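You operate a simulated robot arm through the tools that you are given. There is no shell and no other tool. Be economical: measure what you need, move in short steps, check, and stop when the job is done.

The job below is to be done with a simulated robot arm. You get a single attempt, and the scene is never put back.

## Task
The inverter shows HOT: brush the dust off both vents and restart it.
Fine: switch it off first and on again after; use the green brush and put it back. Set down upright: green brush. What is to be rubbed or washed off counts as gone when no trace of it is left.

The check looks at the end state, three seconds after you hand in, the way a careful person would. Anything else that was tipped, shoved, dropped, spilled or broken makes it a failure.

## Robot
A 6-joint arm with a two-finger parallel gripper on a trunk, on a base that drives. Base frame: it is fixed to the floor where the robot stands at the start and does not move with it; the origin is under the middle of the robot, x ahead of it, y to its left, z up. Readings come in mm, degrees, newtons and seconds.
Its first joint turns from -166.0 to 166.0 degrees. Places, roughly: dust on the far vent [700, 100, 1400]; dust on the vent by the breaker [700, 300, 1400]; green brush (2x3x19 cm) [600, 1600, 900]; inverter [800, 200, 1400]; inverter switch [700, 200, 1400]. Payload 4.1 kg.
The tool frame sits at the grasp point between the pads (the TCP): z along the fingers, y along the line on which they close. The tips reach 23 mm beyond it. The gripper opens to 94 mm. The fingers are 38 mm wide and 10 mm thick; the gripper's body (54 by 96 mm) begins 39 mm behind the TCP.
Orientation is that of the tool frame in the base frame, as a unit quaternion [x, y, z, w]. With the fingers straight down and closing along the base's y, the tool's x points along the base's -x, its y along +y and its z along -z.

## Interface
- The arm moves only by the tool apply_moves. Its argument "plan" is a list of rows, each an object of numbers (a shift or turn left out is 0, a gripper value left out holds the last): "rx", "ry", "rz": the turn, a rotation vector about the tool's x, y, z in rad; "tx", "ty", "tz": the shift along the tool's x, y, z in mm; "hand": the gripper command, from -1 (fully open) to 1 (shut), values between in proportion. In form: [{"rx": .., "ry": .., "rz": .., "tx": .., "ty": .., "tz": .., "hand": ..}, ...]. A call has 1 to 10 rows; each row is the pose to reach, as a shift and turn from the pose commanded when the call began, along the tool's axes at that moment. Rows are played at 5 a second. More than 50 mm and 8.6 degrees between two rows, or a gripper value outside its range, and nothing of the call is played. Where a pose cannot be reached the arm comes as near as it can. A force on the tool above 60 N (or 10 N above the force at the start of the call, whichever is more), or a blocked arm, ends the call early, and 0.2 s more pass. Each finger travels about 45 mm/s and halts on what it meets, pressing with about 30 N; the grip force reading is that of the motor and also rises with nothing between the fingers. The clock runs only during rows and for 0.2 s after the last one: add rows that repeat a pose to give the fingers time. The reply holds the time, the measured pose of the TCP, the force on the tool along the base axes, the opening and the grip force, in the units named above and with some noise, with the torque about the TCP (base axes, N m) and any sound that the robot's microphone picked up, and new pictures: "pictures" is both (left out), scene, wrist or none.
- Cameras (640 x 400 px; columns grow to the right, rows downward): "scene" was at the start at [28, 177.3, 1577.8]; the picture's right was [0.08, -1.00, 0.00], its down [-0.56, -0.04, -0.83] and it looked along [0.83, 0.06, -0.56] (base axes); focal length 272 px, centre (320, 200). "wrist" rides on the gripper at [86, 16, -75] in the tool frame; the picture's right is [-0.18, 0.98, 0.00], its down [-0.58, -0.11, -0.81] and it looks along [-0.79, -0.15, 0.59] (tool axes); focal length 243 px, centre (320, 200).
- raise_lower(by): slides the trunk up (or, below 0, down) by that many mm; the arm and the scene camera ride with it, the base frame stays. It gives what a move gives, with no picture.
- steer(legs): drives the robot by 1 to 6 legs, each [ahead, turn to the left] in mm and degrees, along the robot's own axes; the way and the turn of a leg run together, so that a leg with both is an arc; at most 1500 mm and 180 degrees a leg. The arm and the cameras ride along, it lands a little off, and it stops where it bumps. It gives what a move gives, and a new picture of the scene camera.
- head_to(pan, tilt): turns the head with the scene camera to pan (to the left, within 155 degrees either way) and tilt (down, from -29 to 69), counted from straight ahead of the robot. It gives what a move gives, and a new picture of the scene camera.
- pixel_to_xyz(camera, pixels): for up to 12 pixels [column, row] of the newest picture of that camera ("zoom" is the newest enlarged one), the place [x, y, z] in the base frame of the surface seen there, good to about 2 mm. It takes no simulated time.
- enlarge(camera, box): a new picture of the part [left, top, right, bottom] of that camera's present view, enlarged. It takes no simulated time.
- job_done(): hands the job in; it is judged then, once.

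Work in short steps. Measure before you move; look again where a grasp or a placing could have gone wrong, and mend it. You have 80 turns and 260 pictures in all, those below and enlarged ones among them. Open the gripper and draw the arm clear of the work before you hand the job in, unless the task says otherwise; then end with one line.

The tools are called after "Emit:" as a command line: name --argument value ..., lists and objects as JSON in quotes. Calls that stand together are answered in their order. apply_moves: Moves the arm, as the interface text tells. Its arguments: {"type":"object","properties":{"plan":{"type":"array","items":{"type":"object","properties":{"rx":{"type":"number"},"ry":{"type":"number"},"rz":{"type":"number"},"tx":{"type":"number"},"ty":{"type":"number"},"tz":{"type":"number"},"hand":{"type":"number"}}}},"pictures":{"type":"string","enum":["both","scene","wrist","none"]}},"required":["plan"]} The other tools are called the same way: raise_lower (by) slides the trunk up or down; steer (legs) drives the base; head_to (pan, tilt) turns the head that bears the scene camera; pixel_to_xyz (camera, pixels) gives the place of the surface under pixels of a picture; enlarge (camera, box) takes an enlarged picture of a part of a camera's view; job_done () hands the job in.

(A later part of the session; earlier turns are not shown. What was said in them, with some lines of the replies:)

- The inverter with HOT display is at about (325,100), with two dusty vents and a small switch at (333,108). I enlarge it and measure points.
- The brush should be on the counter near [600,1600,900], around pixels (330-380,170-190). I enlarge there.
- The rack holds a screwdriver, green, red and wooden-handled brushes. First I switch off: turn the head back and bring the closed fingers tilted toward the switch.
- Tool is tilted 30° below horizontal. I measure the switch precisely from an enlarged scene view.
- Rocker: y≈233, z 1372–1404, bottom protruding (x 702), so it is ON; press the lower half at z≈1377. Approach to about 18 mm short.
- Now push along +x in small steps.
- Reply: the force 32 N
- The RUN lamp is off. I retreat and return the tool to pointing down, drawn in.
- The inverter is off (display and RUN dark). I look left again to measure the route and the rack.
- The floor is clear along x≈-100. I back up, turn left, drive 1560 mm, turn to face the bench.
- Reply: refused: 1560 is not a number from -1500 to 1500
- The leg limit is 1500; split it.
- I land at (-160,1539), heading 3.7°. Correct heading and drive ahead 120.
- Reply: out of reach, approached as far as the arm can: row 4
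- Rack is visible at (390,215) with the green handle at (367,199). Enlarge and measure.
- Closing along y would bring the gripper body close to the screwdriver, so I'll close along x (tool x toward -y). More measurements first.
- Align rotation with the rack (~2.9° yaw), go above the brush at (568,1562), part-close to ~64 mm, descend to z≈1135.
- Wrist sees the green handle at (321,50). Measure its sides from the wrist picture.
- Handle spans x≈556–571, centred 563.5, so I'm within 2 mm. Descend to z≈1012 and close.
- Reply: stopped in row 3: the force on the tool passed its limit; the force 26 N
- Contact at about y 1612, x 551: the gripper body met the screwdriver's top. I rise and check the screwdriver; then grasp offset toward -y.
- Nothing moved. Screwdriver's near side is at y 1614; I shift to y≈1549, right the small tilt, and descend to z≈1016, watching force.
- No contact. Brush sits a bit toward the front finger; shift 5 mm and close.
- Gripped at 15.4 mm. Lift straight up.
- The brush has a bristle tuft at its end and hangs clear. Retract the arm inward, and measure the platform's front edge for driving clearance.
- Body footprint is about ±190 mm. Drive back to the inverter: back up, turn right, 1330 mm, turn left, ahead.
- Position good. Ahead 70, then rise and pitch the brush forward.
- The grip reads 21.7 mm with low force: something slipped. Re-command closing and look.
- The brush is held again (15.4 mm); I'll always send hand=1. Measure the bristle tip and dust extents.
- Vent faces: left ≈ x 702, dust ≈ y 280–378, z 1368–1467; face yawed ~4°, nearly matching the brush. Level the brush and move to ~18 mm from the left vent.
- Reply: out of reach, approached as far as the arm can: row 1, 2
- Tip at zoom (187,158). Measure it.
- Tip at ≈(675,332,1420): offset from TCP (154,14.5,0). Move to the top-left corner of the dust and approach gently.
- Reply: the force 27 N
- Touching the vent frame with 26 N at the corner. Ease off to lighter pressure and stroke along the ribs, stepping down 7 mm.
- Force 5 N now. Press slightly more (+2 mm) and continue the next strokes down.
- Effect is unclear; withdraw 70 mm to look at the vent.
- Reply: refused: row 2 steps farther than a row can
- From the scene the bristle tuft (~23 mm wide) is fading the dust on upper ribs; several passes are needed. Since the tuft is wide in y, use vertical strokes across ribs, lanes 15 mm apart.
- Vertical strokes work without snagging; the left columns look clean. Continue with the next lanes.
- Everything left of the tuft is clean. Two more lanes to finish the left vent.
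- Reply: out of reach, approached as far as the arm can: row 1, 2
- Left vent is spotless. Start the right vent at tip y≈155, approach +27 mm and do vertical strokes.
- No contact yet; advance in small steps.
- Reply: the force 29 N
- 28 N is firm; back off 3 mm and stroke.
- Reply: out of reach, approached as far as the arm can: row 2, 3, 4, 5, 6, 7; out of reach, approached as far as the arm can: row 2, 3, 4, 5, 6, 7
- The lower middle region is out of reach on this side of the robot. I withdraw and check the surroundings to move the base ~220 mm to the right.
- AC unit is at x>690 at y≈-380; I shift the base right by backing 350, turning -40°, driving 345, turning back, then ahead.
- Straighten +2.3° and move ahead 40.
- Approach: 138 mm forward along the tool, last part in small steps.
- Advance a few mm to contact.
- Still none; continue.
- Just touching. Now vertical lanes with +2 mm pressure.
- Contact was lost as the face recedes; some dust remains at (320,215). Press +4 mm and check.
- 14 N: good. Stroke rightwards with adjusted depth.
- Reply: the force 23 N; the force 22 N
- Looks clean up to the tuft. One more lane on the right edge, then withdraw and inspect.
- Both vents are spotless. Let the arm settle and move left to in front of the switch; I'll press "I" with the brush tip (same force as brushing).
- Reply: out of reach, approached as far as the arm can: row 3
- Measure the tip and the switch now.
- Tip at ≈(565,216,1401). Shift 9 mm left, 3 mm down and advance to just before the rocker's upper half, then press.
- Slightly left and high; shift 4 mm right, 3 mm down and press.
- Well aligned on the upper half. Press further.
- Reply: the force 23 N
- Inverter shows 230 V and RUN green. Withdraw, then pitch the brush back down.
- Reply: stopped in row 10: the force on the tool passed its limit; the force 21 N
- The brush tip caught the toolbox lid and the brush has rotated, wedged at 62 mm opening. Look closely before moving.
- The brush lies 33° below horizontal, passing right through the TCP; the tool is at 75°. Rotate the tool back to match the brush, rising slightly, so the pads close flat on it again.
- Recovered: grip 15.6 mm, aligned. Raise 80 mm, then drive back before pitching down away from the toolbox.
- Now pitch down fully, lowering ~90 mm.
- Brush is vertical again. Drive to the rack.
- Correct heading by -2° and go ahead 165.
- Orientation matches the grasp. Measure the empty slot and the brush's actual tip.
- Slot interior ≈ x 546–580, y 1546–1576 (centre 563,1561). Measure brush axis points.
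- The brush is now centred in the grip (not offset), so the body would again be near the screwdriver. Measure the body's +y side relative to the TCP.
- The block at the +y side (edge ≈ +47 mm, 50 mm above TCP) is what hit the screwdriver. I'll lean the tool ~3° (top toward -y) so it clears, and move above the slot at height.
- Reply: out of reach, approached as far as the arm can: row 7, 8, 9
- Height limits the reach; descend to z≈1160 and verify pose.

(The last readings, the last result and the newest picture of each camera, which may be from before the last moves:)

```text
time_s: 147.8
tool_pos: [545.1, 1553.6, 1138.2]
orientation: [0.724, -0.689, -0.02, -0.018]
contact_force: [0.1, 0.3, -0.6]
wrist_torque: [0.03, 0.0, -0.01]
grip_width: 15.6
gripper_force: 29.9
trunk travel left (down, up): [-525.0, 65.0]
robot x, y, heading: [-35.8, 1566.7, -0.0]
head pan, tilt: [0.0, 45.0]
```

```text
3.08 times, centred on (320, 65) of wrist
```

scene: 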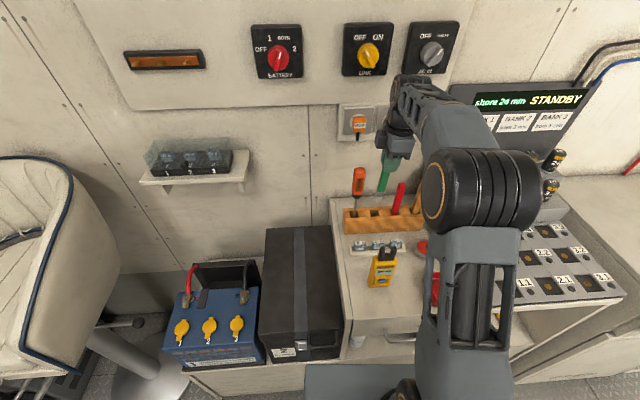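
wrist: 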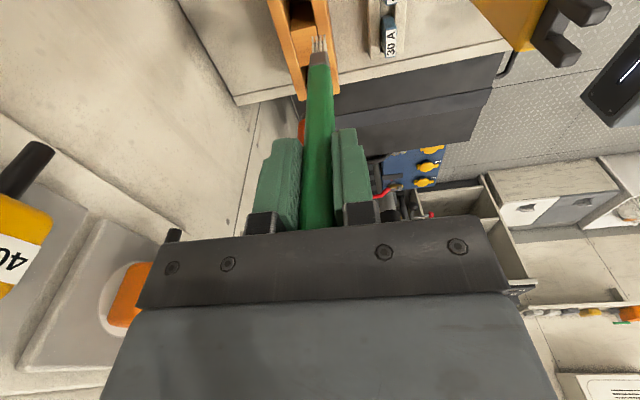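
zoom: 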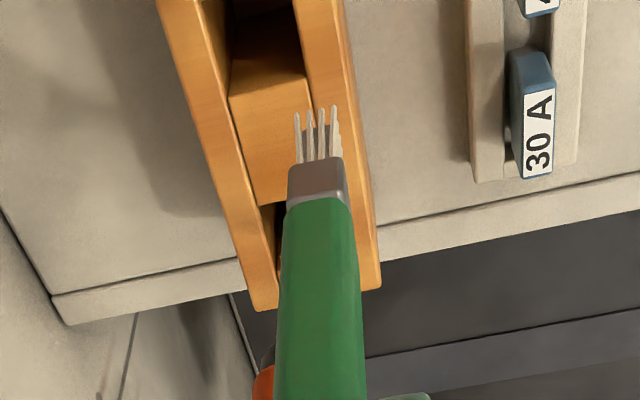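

Now x needs +18.5 mm. Shift and measure the tip over the slot.

Emit:
apply_moves --plan '[{"tx": 0.9, "ty": -18.5, "hand": 1}, {"tx": 0.9, "ty": -18.5, "hand": 1}]'

Emit:
enlarge --camera "scene" --box '[340, 130, 430, 250]'

Emit:
pixel_to_xyz --camera "zoom" --pixels '[[302, 200], [312, 200], [322, 200], [297, 212], [306, 214], [315, 214], [293, 235], [300, 235], [308, 235], [316, 165], [335, 165], [325, 165]]'

```text
time_s: 148.4
tool_pos: [562.4, 1554.3, 1139.7]
orientation: [0.724, -0.689, -0.02, -0.019]
contact_force: [0.0, -0.4, 0.4]
wrist_torque: [0.0, 0.01, 0.01]
grip_width: 15.4
gripper_force: 30.0
trunk travel left (down, up): [-525.0, 65.0]
robot x, y, heading: [-40.1, 1568.8, 0.0]
head pan, tilt: [0.0, 45.0]
```

scene: 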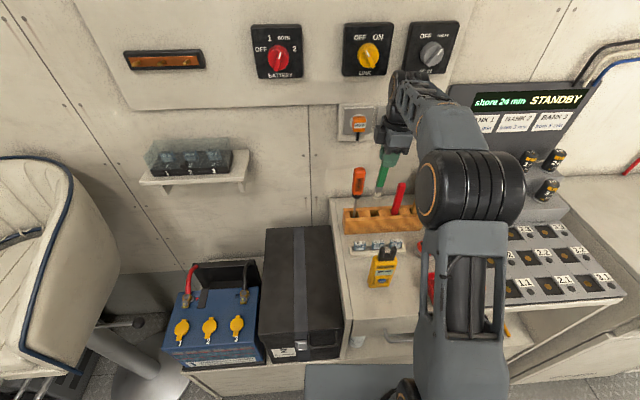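
wrist: 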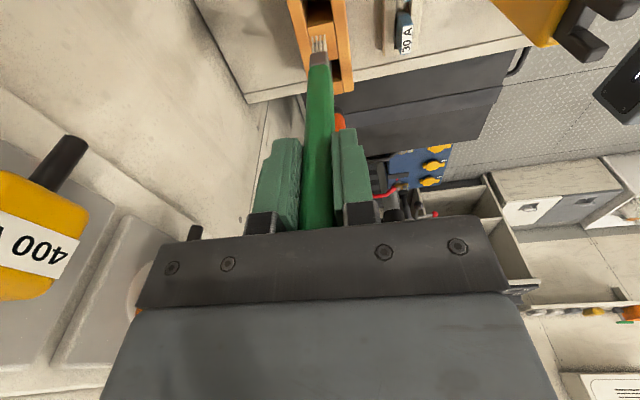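

```text
3.33 times, centred on (385, 190) of scene
```

zoom: 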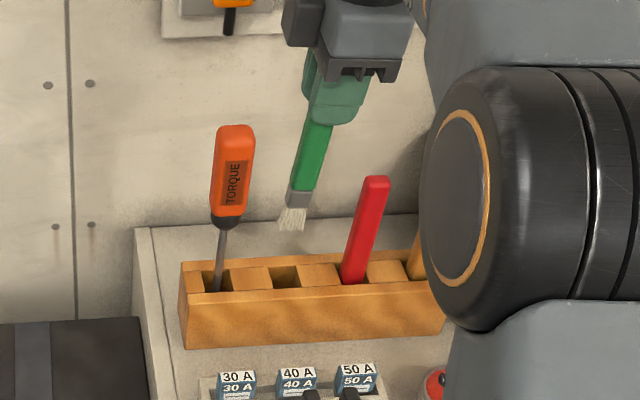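

```text
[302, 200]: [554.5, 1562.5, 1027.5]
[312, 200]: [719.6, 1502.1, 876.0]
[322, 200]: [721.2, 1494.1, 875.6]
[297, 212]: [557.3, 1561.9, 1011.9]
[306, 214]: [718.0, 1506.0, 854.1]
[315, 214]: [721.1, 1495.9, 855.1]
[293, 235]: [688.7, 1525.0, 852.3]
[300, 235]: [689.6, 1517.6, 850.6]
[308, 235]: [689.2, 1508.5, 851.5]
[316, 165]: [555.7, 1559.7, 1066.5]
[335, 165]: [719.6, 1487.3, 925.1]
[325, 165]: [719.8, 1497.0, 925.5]
```

Tip centre ≈(563,1565.5,~995), lean as planned. Shift 3 mm toward -y and descend into the slot partway.

Emit:
apply_moves --plan '[{"tx": 3, "hand": 1}, {"tx": 4.7, "tz": 30, "hand": 1}, {"tx": 6.4, "tz": 60, "hand": 1}, {"tx": 7.2, "tz": 75, "hand": 1}, {"tx": 8, "tz": 90, "hand": 1}, {"tx": 8.6, "tz": 100, "hand": 1}, {"tx": 8.6, "tz": 100, "hand": 1}]'

Emit:
enlarge --camera "scene" --box '[340, 130, 430, 250]'

Emit:
enlarge --camera "wrist" --box '[220, 0, 420, 240]'

```text
time_s: 150.1
tool_pos: [561.6, 1549.9, 1038.6]
orientation: [0.724, -0.689, -0.02, -0.019]
contact_force: [0.2, -0.3, -1.1]
wrist_torque: [0.01, 0.0, -0.04]
grip_width: 15.5
gripper_force: 29.6
trunk travel left (down, up): [-525.0, 65.0]
robot x, y, heading: [-38.1, 1565.9, 0.2]
head pan, tilt: [0.0, 45.0]
```

scene: 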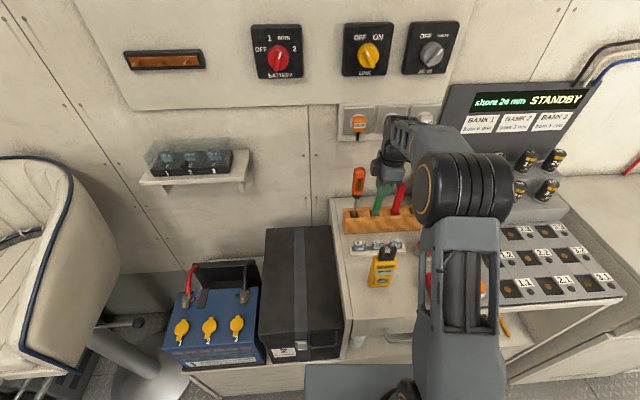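
wrist: 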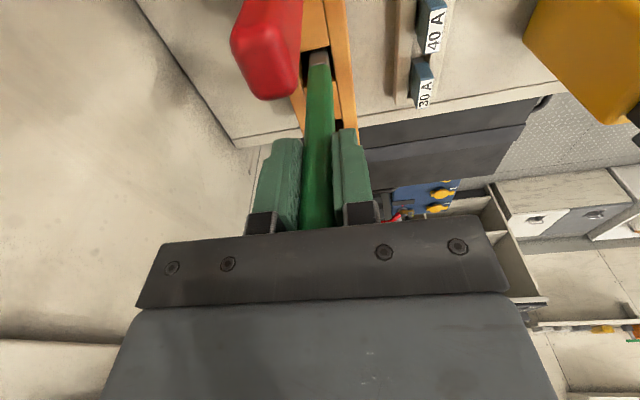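

```text
3.33 times, centred on (385, 190) of scene
```

zoom: 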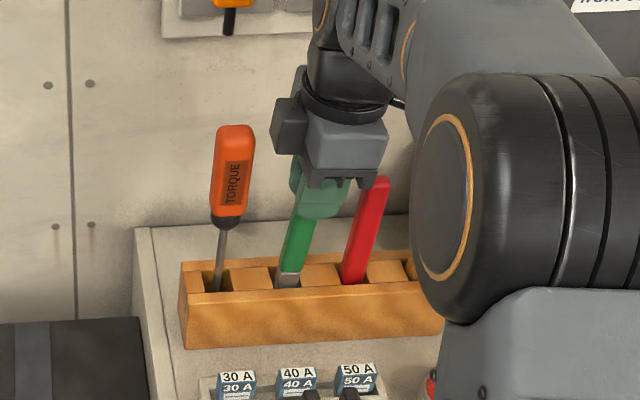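

```text
1.67 times, centred on (320, 120) of wrist
```

zoom: 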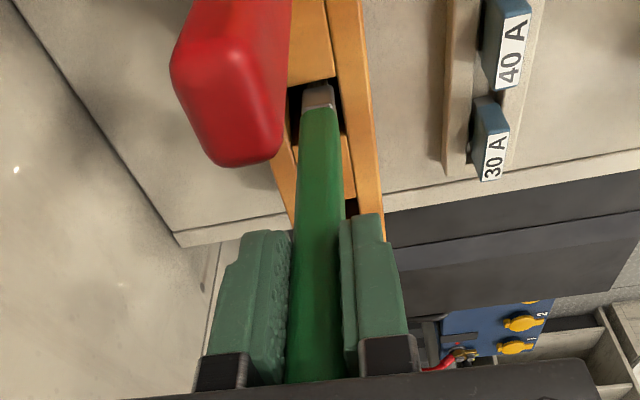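

The brush is in its slot without contact. Lower a further 34 mm in small steps.

Emit:
apply_moves --plan '[{"tx": 0.6, "tz": 10, "hand": 1}, {"tx": 1.1, "tz": 20, "hand": 1}, {"tx": 1.6, "tz": 28, "hand": 1}, {"tx": 1.9, "tz": 34, "hand": 1}, {"tx": 1.9, "tz": 34, "hand": 1}]'

Emit:
enlarge --camera "scene" --box '[340, 130, 430, 250]'

```text
time_s: 151.2
tool_pos: [562.2, 1550.0, 1004.6]
orientation: [0.723, -0.69, -0.019, -0.018]
contact_force: [-0.5, 1.9, -0.6]
wrist_torque: [0.19, 0.05, 0.0]
grip_width: 15.2
gripper_force: 29.8
trunk travel left (down, up): [-525.0, 65.0]
robot x, y, heading: [-39.3, 1564.0, 0.1]
head pan, tilt: [0.0, 45.0]
```

scene: 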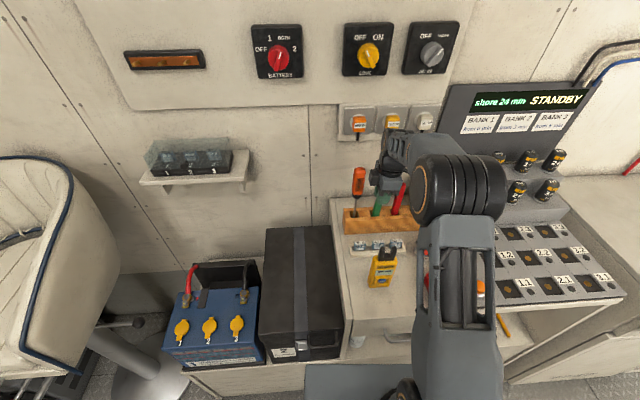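
wrist: 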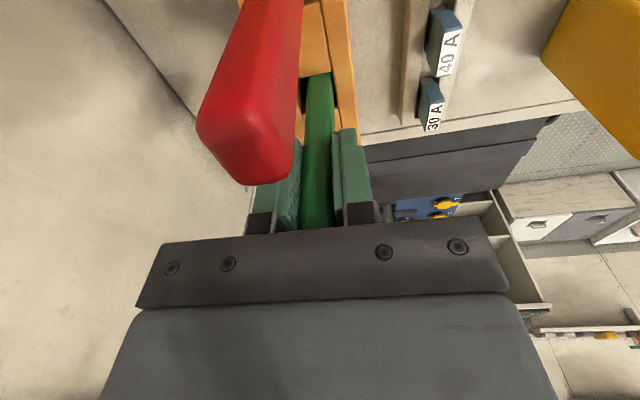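

```text
3.33 times, centred on (385, 190) of scene
```

zoom: 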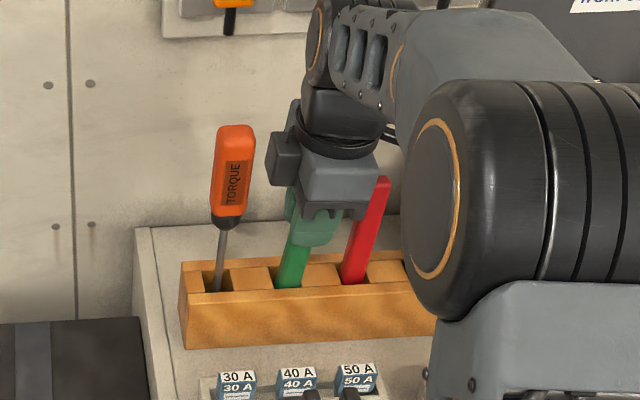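

Nearly seated with slight side touch. Open the fingers gently and hold.

Emit:
apply_moves --plan '[{"tx": 0.2, "tz": 3, "hand": 1}, {"tx": 0.2, "tz": 3, "hand": 0.5}, {"tx": 0.2, "tz": 3, "hand": 0.2}, {"tx": 0.2, "tz": 3, "hand": -0.2}, {"tx": 0.2, "tz": 3, "hand": -0.36}, {"tx": 0.2, "tz": 3, "hand": -0.36}]'

Emit:
enlarge --camera "scene" --box '[340, 130, 430, 250]'

```text
time_s: 152.7
tool_pos: [561.2, 1549.4, 1001.6]
orientation: [0.724, -0.689, -0.019, -0.02]
contact_force: [0.0, -0.3, 0.6]
wrist_torque: [0.0, 0.03, 0.01]
grip_width: 64.1
gripper_force: 0.1
trunk travel left (down, up): [-525.0, 65.0]
robot x, y, heading: [-38.5, 1567.8, -0.1]
head pan, tilt: [0.0, 45.0]
```

scene: 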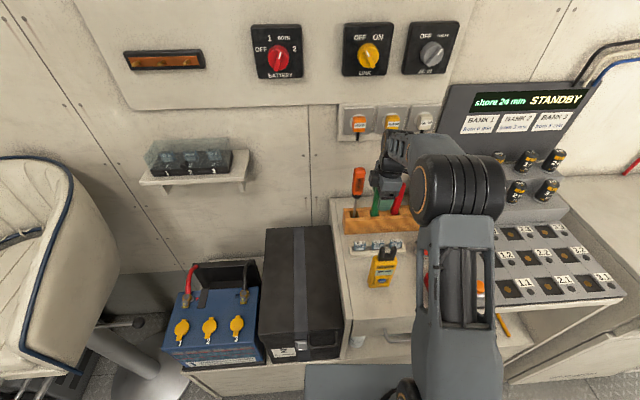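
wrist: 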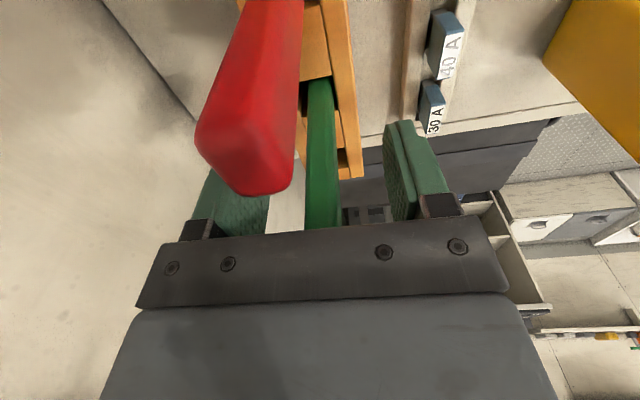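

```text
3.33 times, centred on (385, 190) of scene
```

zoom: 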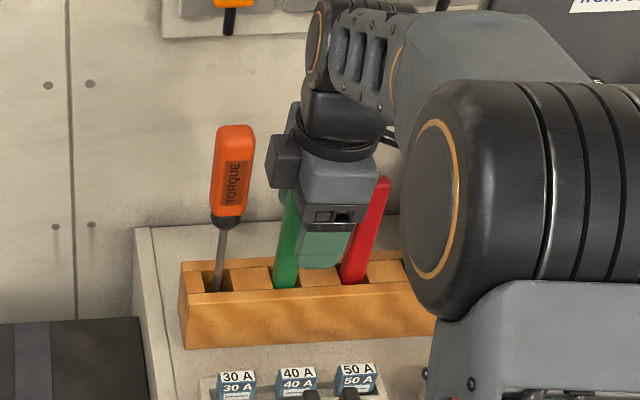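

Brush released, standing in its slot. Lift straight up.

Emit:
apply_moves --plan '[{"tx": -1.1, "tz": -20}, {"tx": -2.2, "tz": -40}, {"tx": -4.5, "tz": -80}, {"tx": -6.7, "tz": -120}, {"tx": -9, "tz": -160}, {"tx": -11.2, "tz": -200}, {"tx": -11.2, "ty": 40, "tz": -220}, {"tx": -11.2, "ty": 80, "tz": -230}]' --pictures "scene"

Emit:
enlarge --camera "scene" --box '[340, 130, 430, 250]'

Emit:
pixel_to_xyz --camera "zoom" --pixels '[[293, 190], [290, 230], [285, 280], [300, 183], [235, 130]]'

```text
time_s: 154.4
tool_pos: [479.8, 1542.1, 1232.7]
orientation: [0.724, -0.69, -0.02, -0.018]
contact_force: [0.3, 0.4, 0.1]
wrist_torque: [-0.01, -0.02, 0.0]
grip_width: 64.1
gripper_force: 0.1
trunk travel left (down, up): [-525.0, 65.0]
robot x, y, heading: [-39.5, 1565.2, -0.1]
head pan, tilt: [0.0, 45.0]
```

scene: 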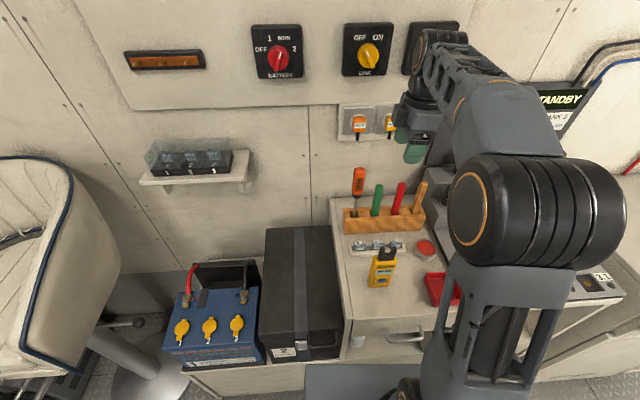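

```text
3.33 times, centred on (385, 190) of scene
```

zoom: 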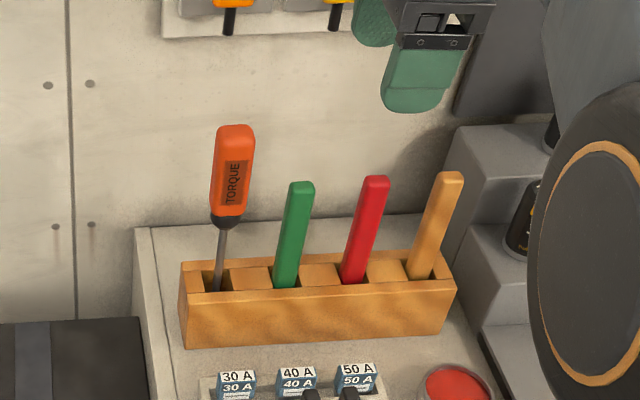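

```text
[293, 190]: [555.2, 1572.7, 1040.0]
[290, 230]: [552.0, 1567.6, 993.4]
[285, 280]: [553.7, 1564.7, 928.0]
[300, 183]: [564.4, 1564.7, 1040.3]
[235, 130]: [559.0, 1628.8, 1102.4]
```

The green brush stands upright in its slot like before. Final look at the inverter from here and full gripper opening.

Emit:
apply_moves --plan '[{"ty": 30, "hand": -1}, {"ty": 60, "hand": -1}, {"ty": 60, "hand": -1}]' --pictures "none"

Emit:
head_to --pan -62 --tilt 15

Emit:
enlarge --camera "scene" --box '[230, 100, 430, 300]'

```text
time_s: 155.2
tool_pos: [420.4, 1539.9, 1229.2]
orientation: [0.724, -0.689, -0.02, -0.019]
contact_force: [0.0, 0.1, 0.1]
wrist_torque: [-0.01, -0.01, -0.02]
grip_width: 93.8
gripper_force: 0.0
trunk travel left (down, up): [-525.0, 65.0]
robot x, y, heading: [-39.9, 1567.6, 0.1]
head pan, tilt: [0.0, 45.0]
```

```text
time_s: 156.6
tool_pos: [420.4, 1540.1, 1228.3]
orientation: [0.724, -0.69, -0.02, -0.018]
contact_force: [-0.8, 0.7, -0.6]
wrist_torque: [0.01, -0.01, 0.01]
grip_width: 94.0
gripper_force: 0.1
trunk travel left (down, up): [-525.0, 65.0]
robot x, y, heading: [-37.9, 1565.9, -0.3]
head pan, tilt: [-62.0, 15.0]
```

scene: 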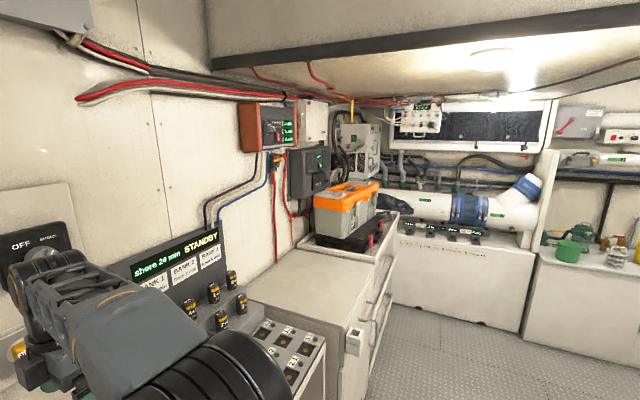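

```text
2.00 times, centred on (330, 200) of scene
```

zoom: 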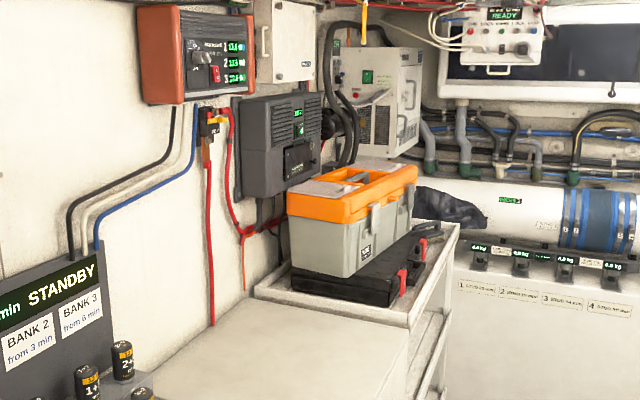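

The inverter is lit and running, the toolbox stands where it was, the brush is back; hand in.

Emit:
job_done

```text
The job is handed in.
```

The inverter was switched off, both vents were brushed until no dust showed, and it was switched back on; it now shows 230 V with the RUN lamp green. The green brush is back upright in its slot. Along the way the gripper bumped the screwdriver in the rack once and the brush tip caught the toolbox lid; neither looks moved.
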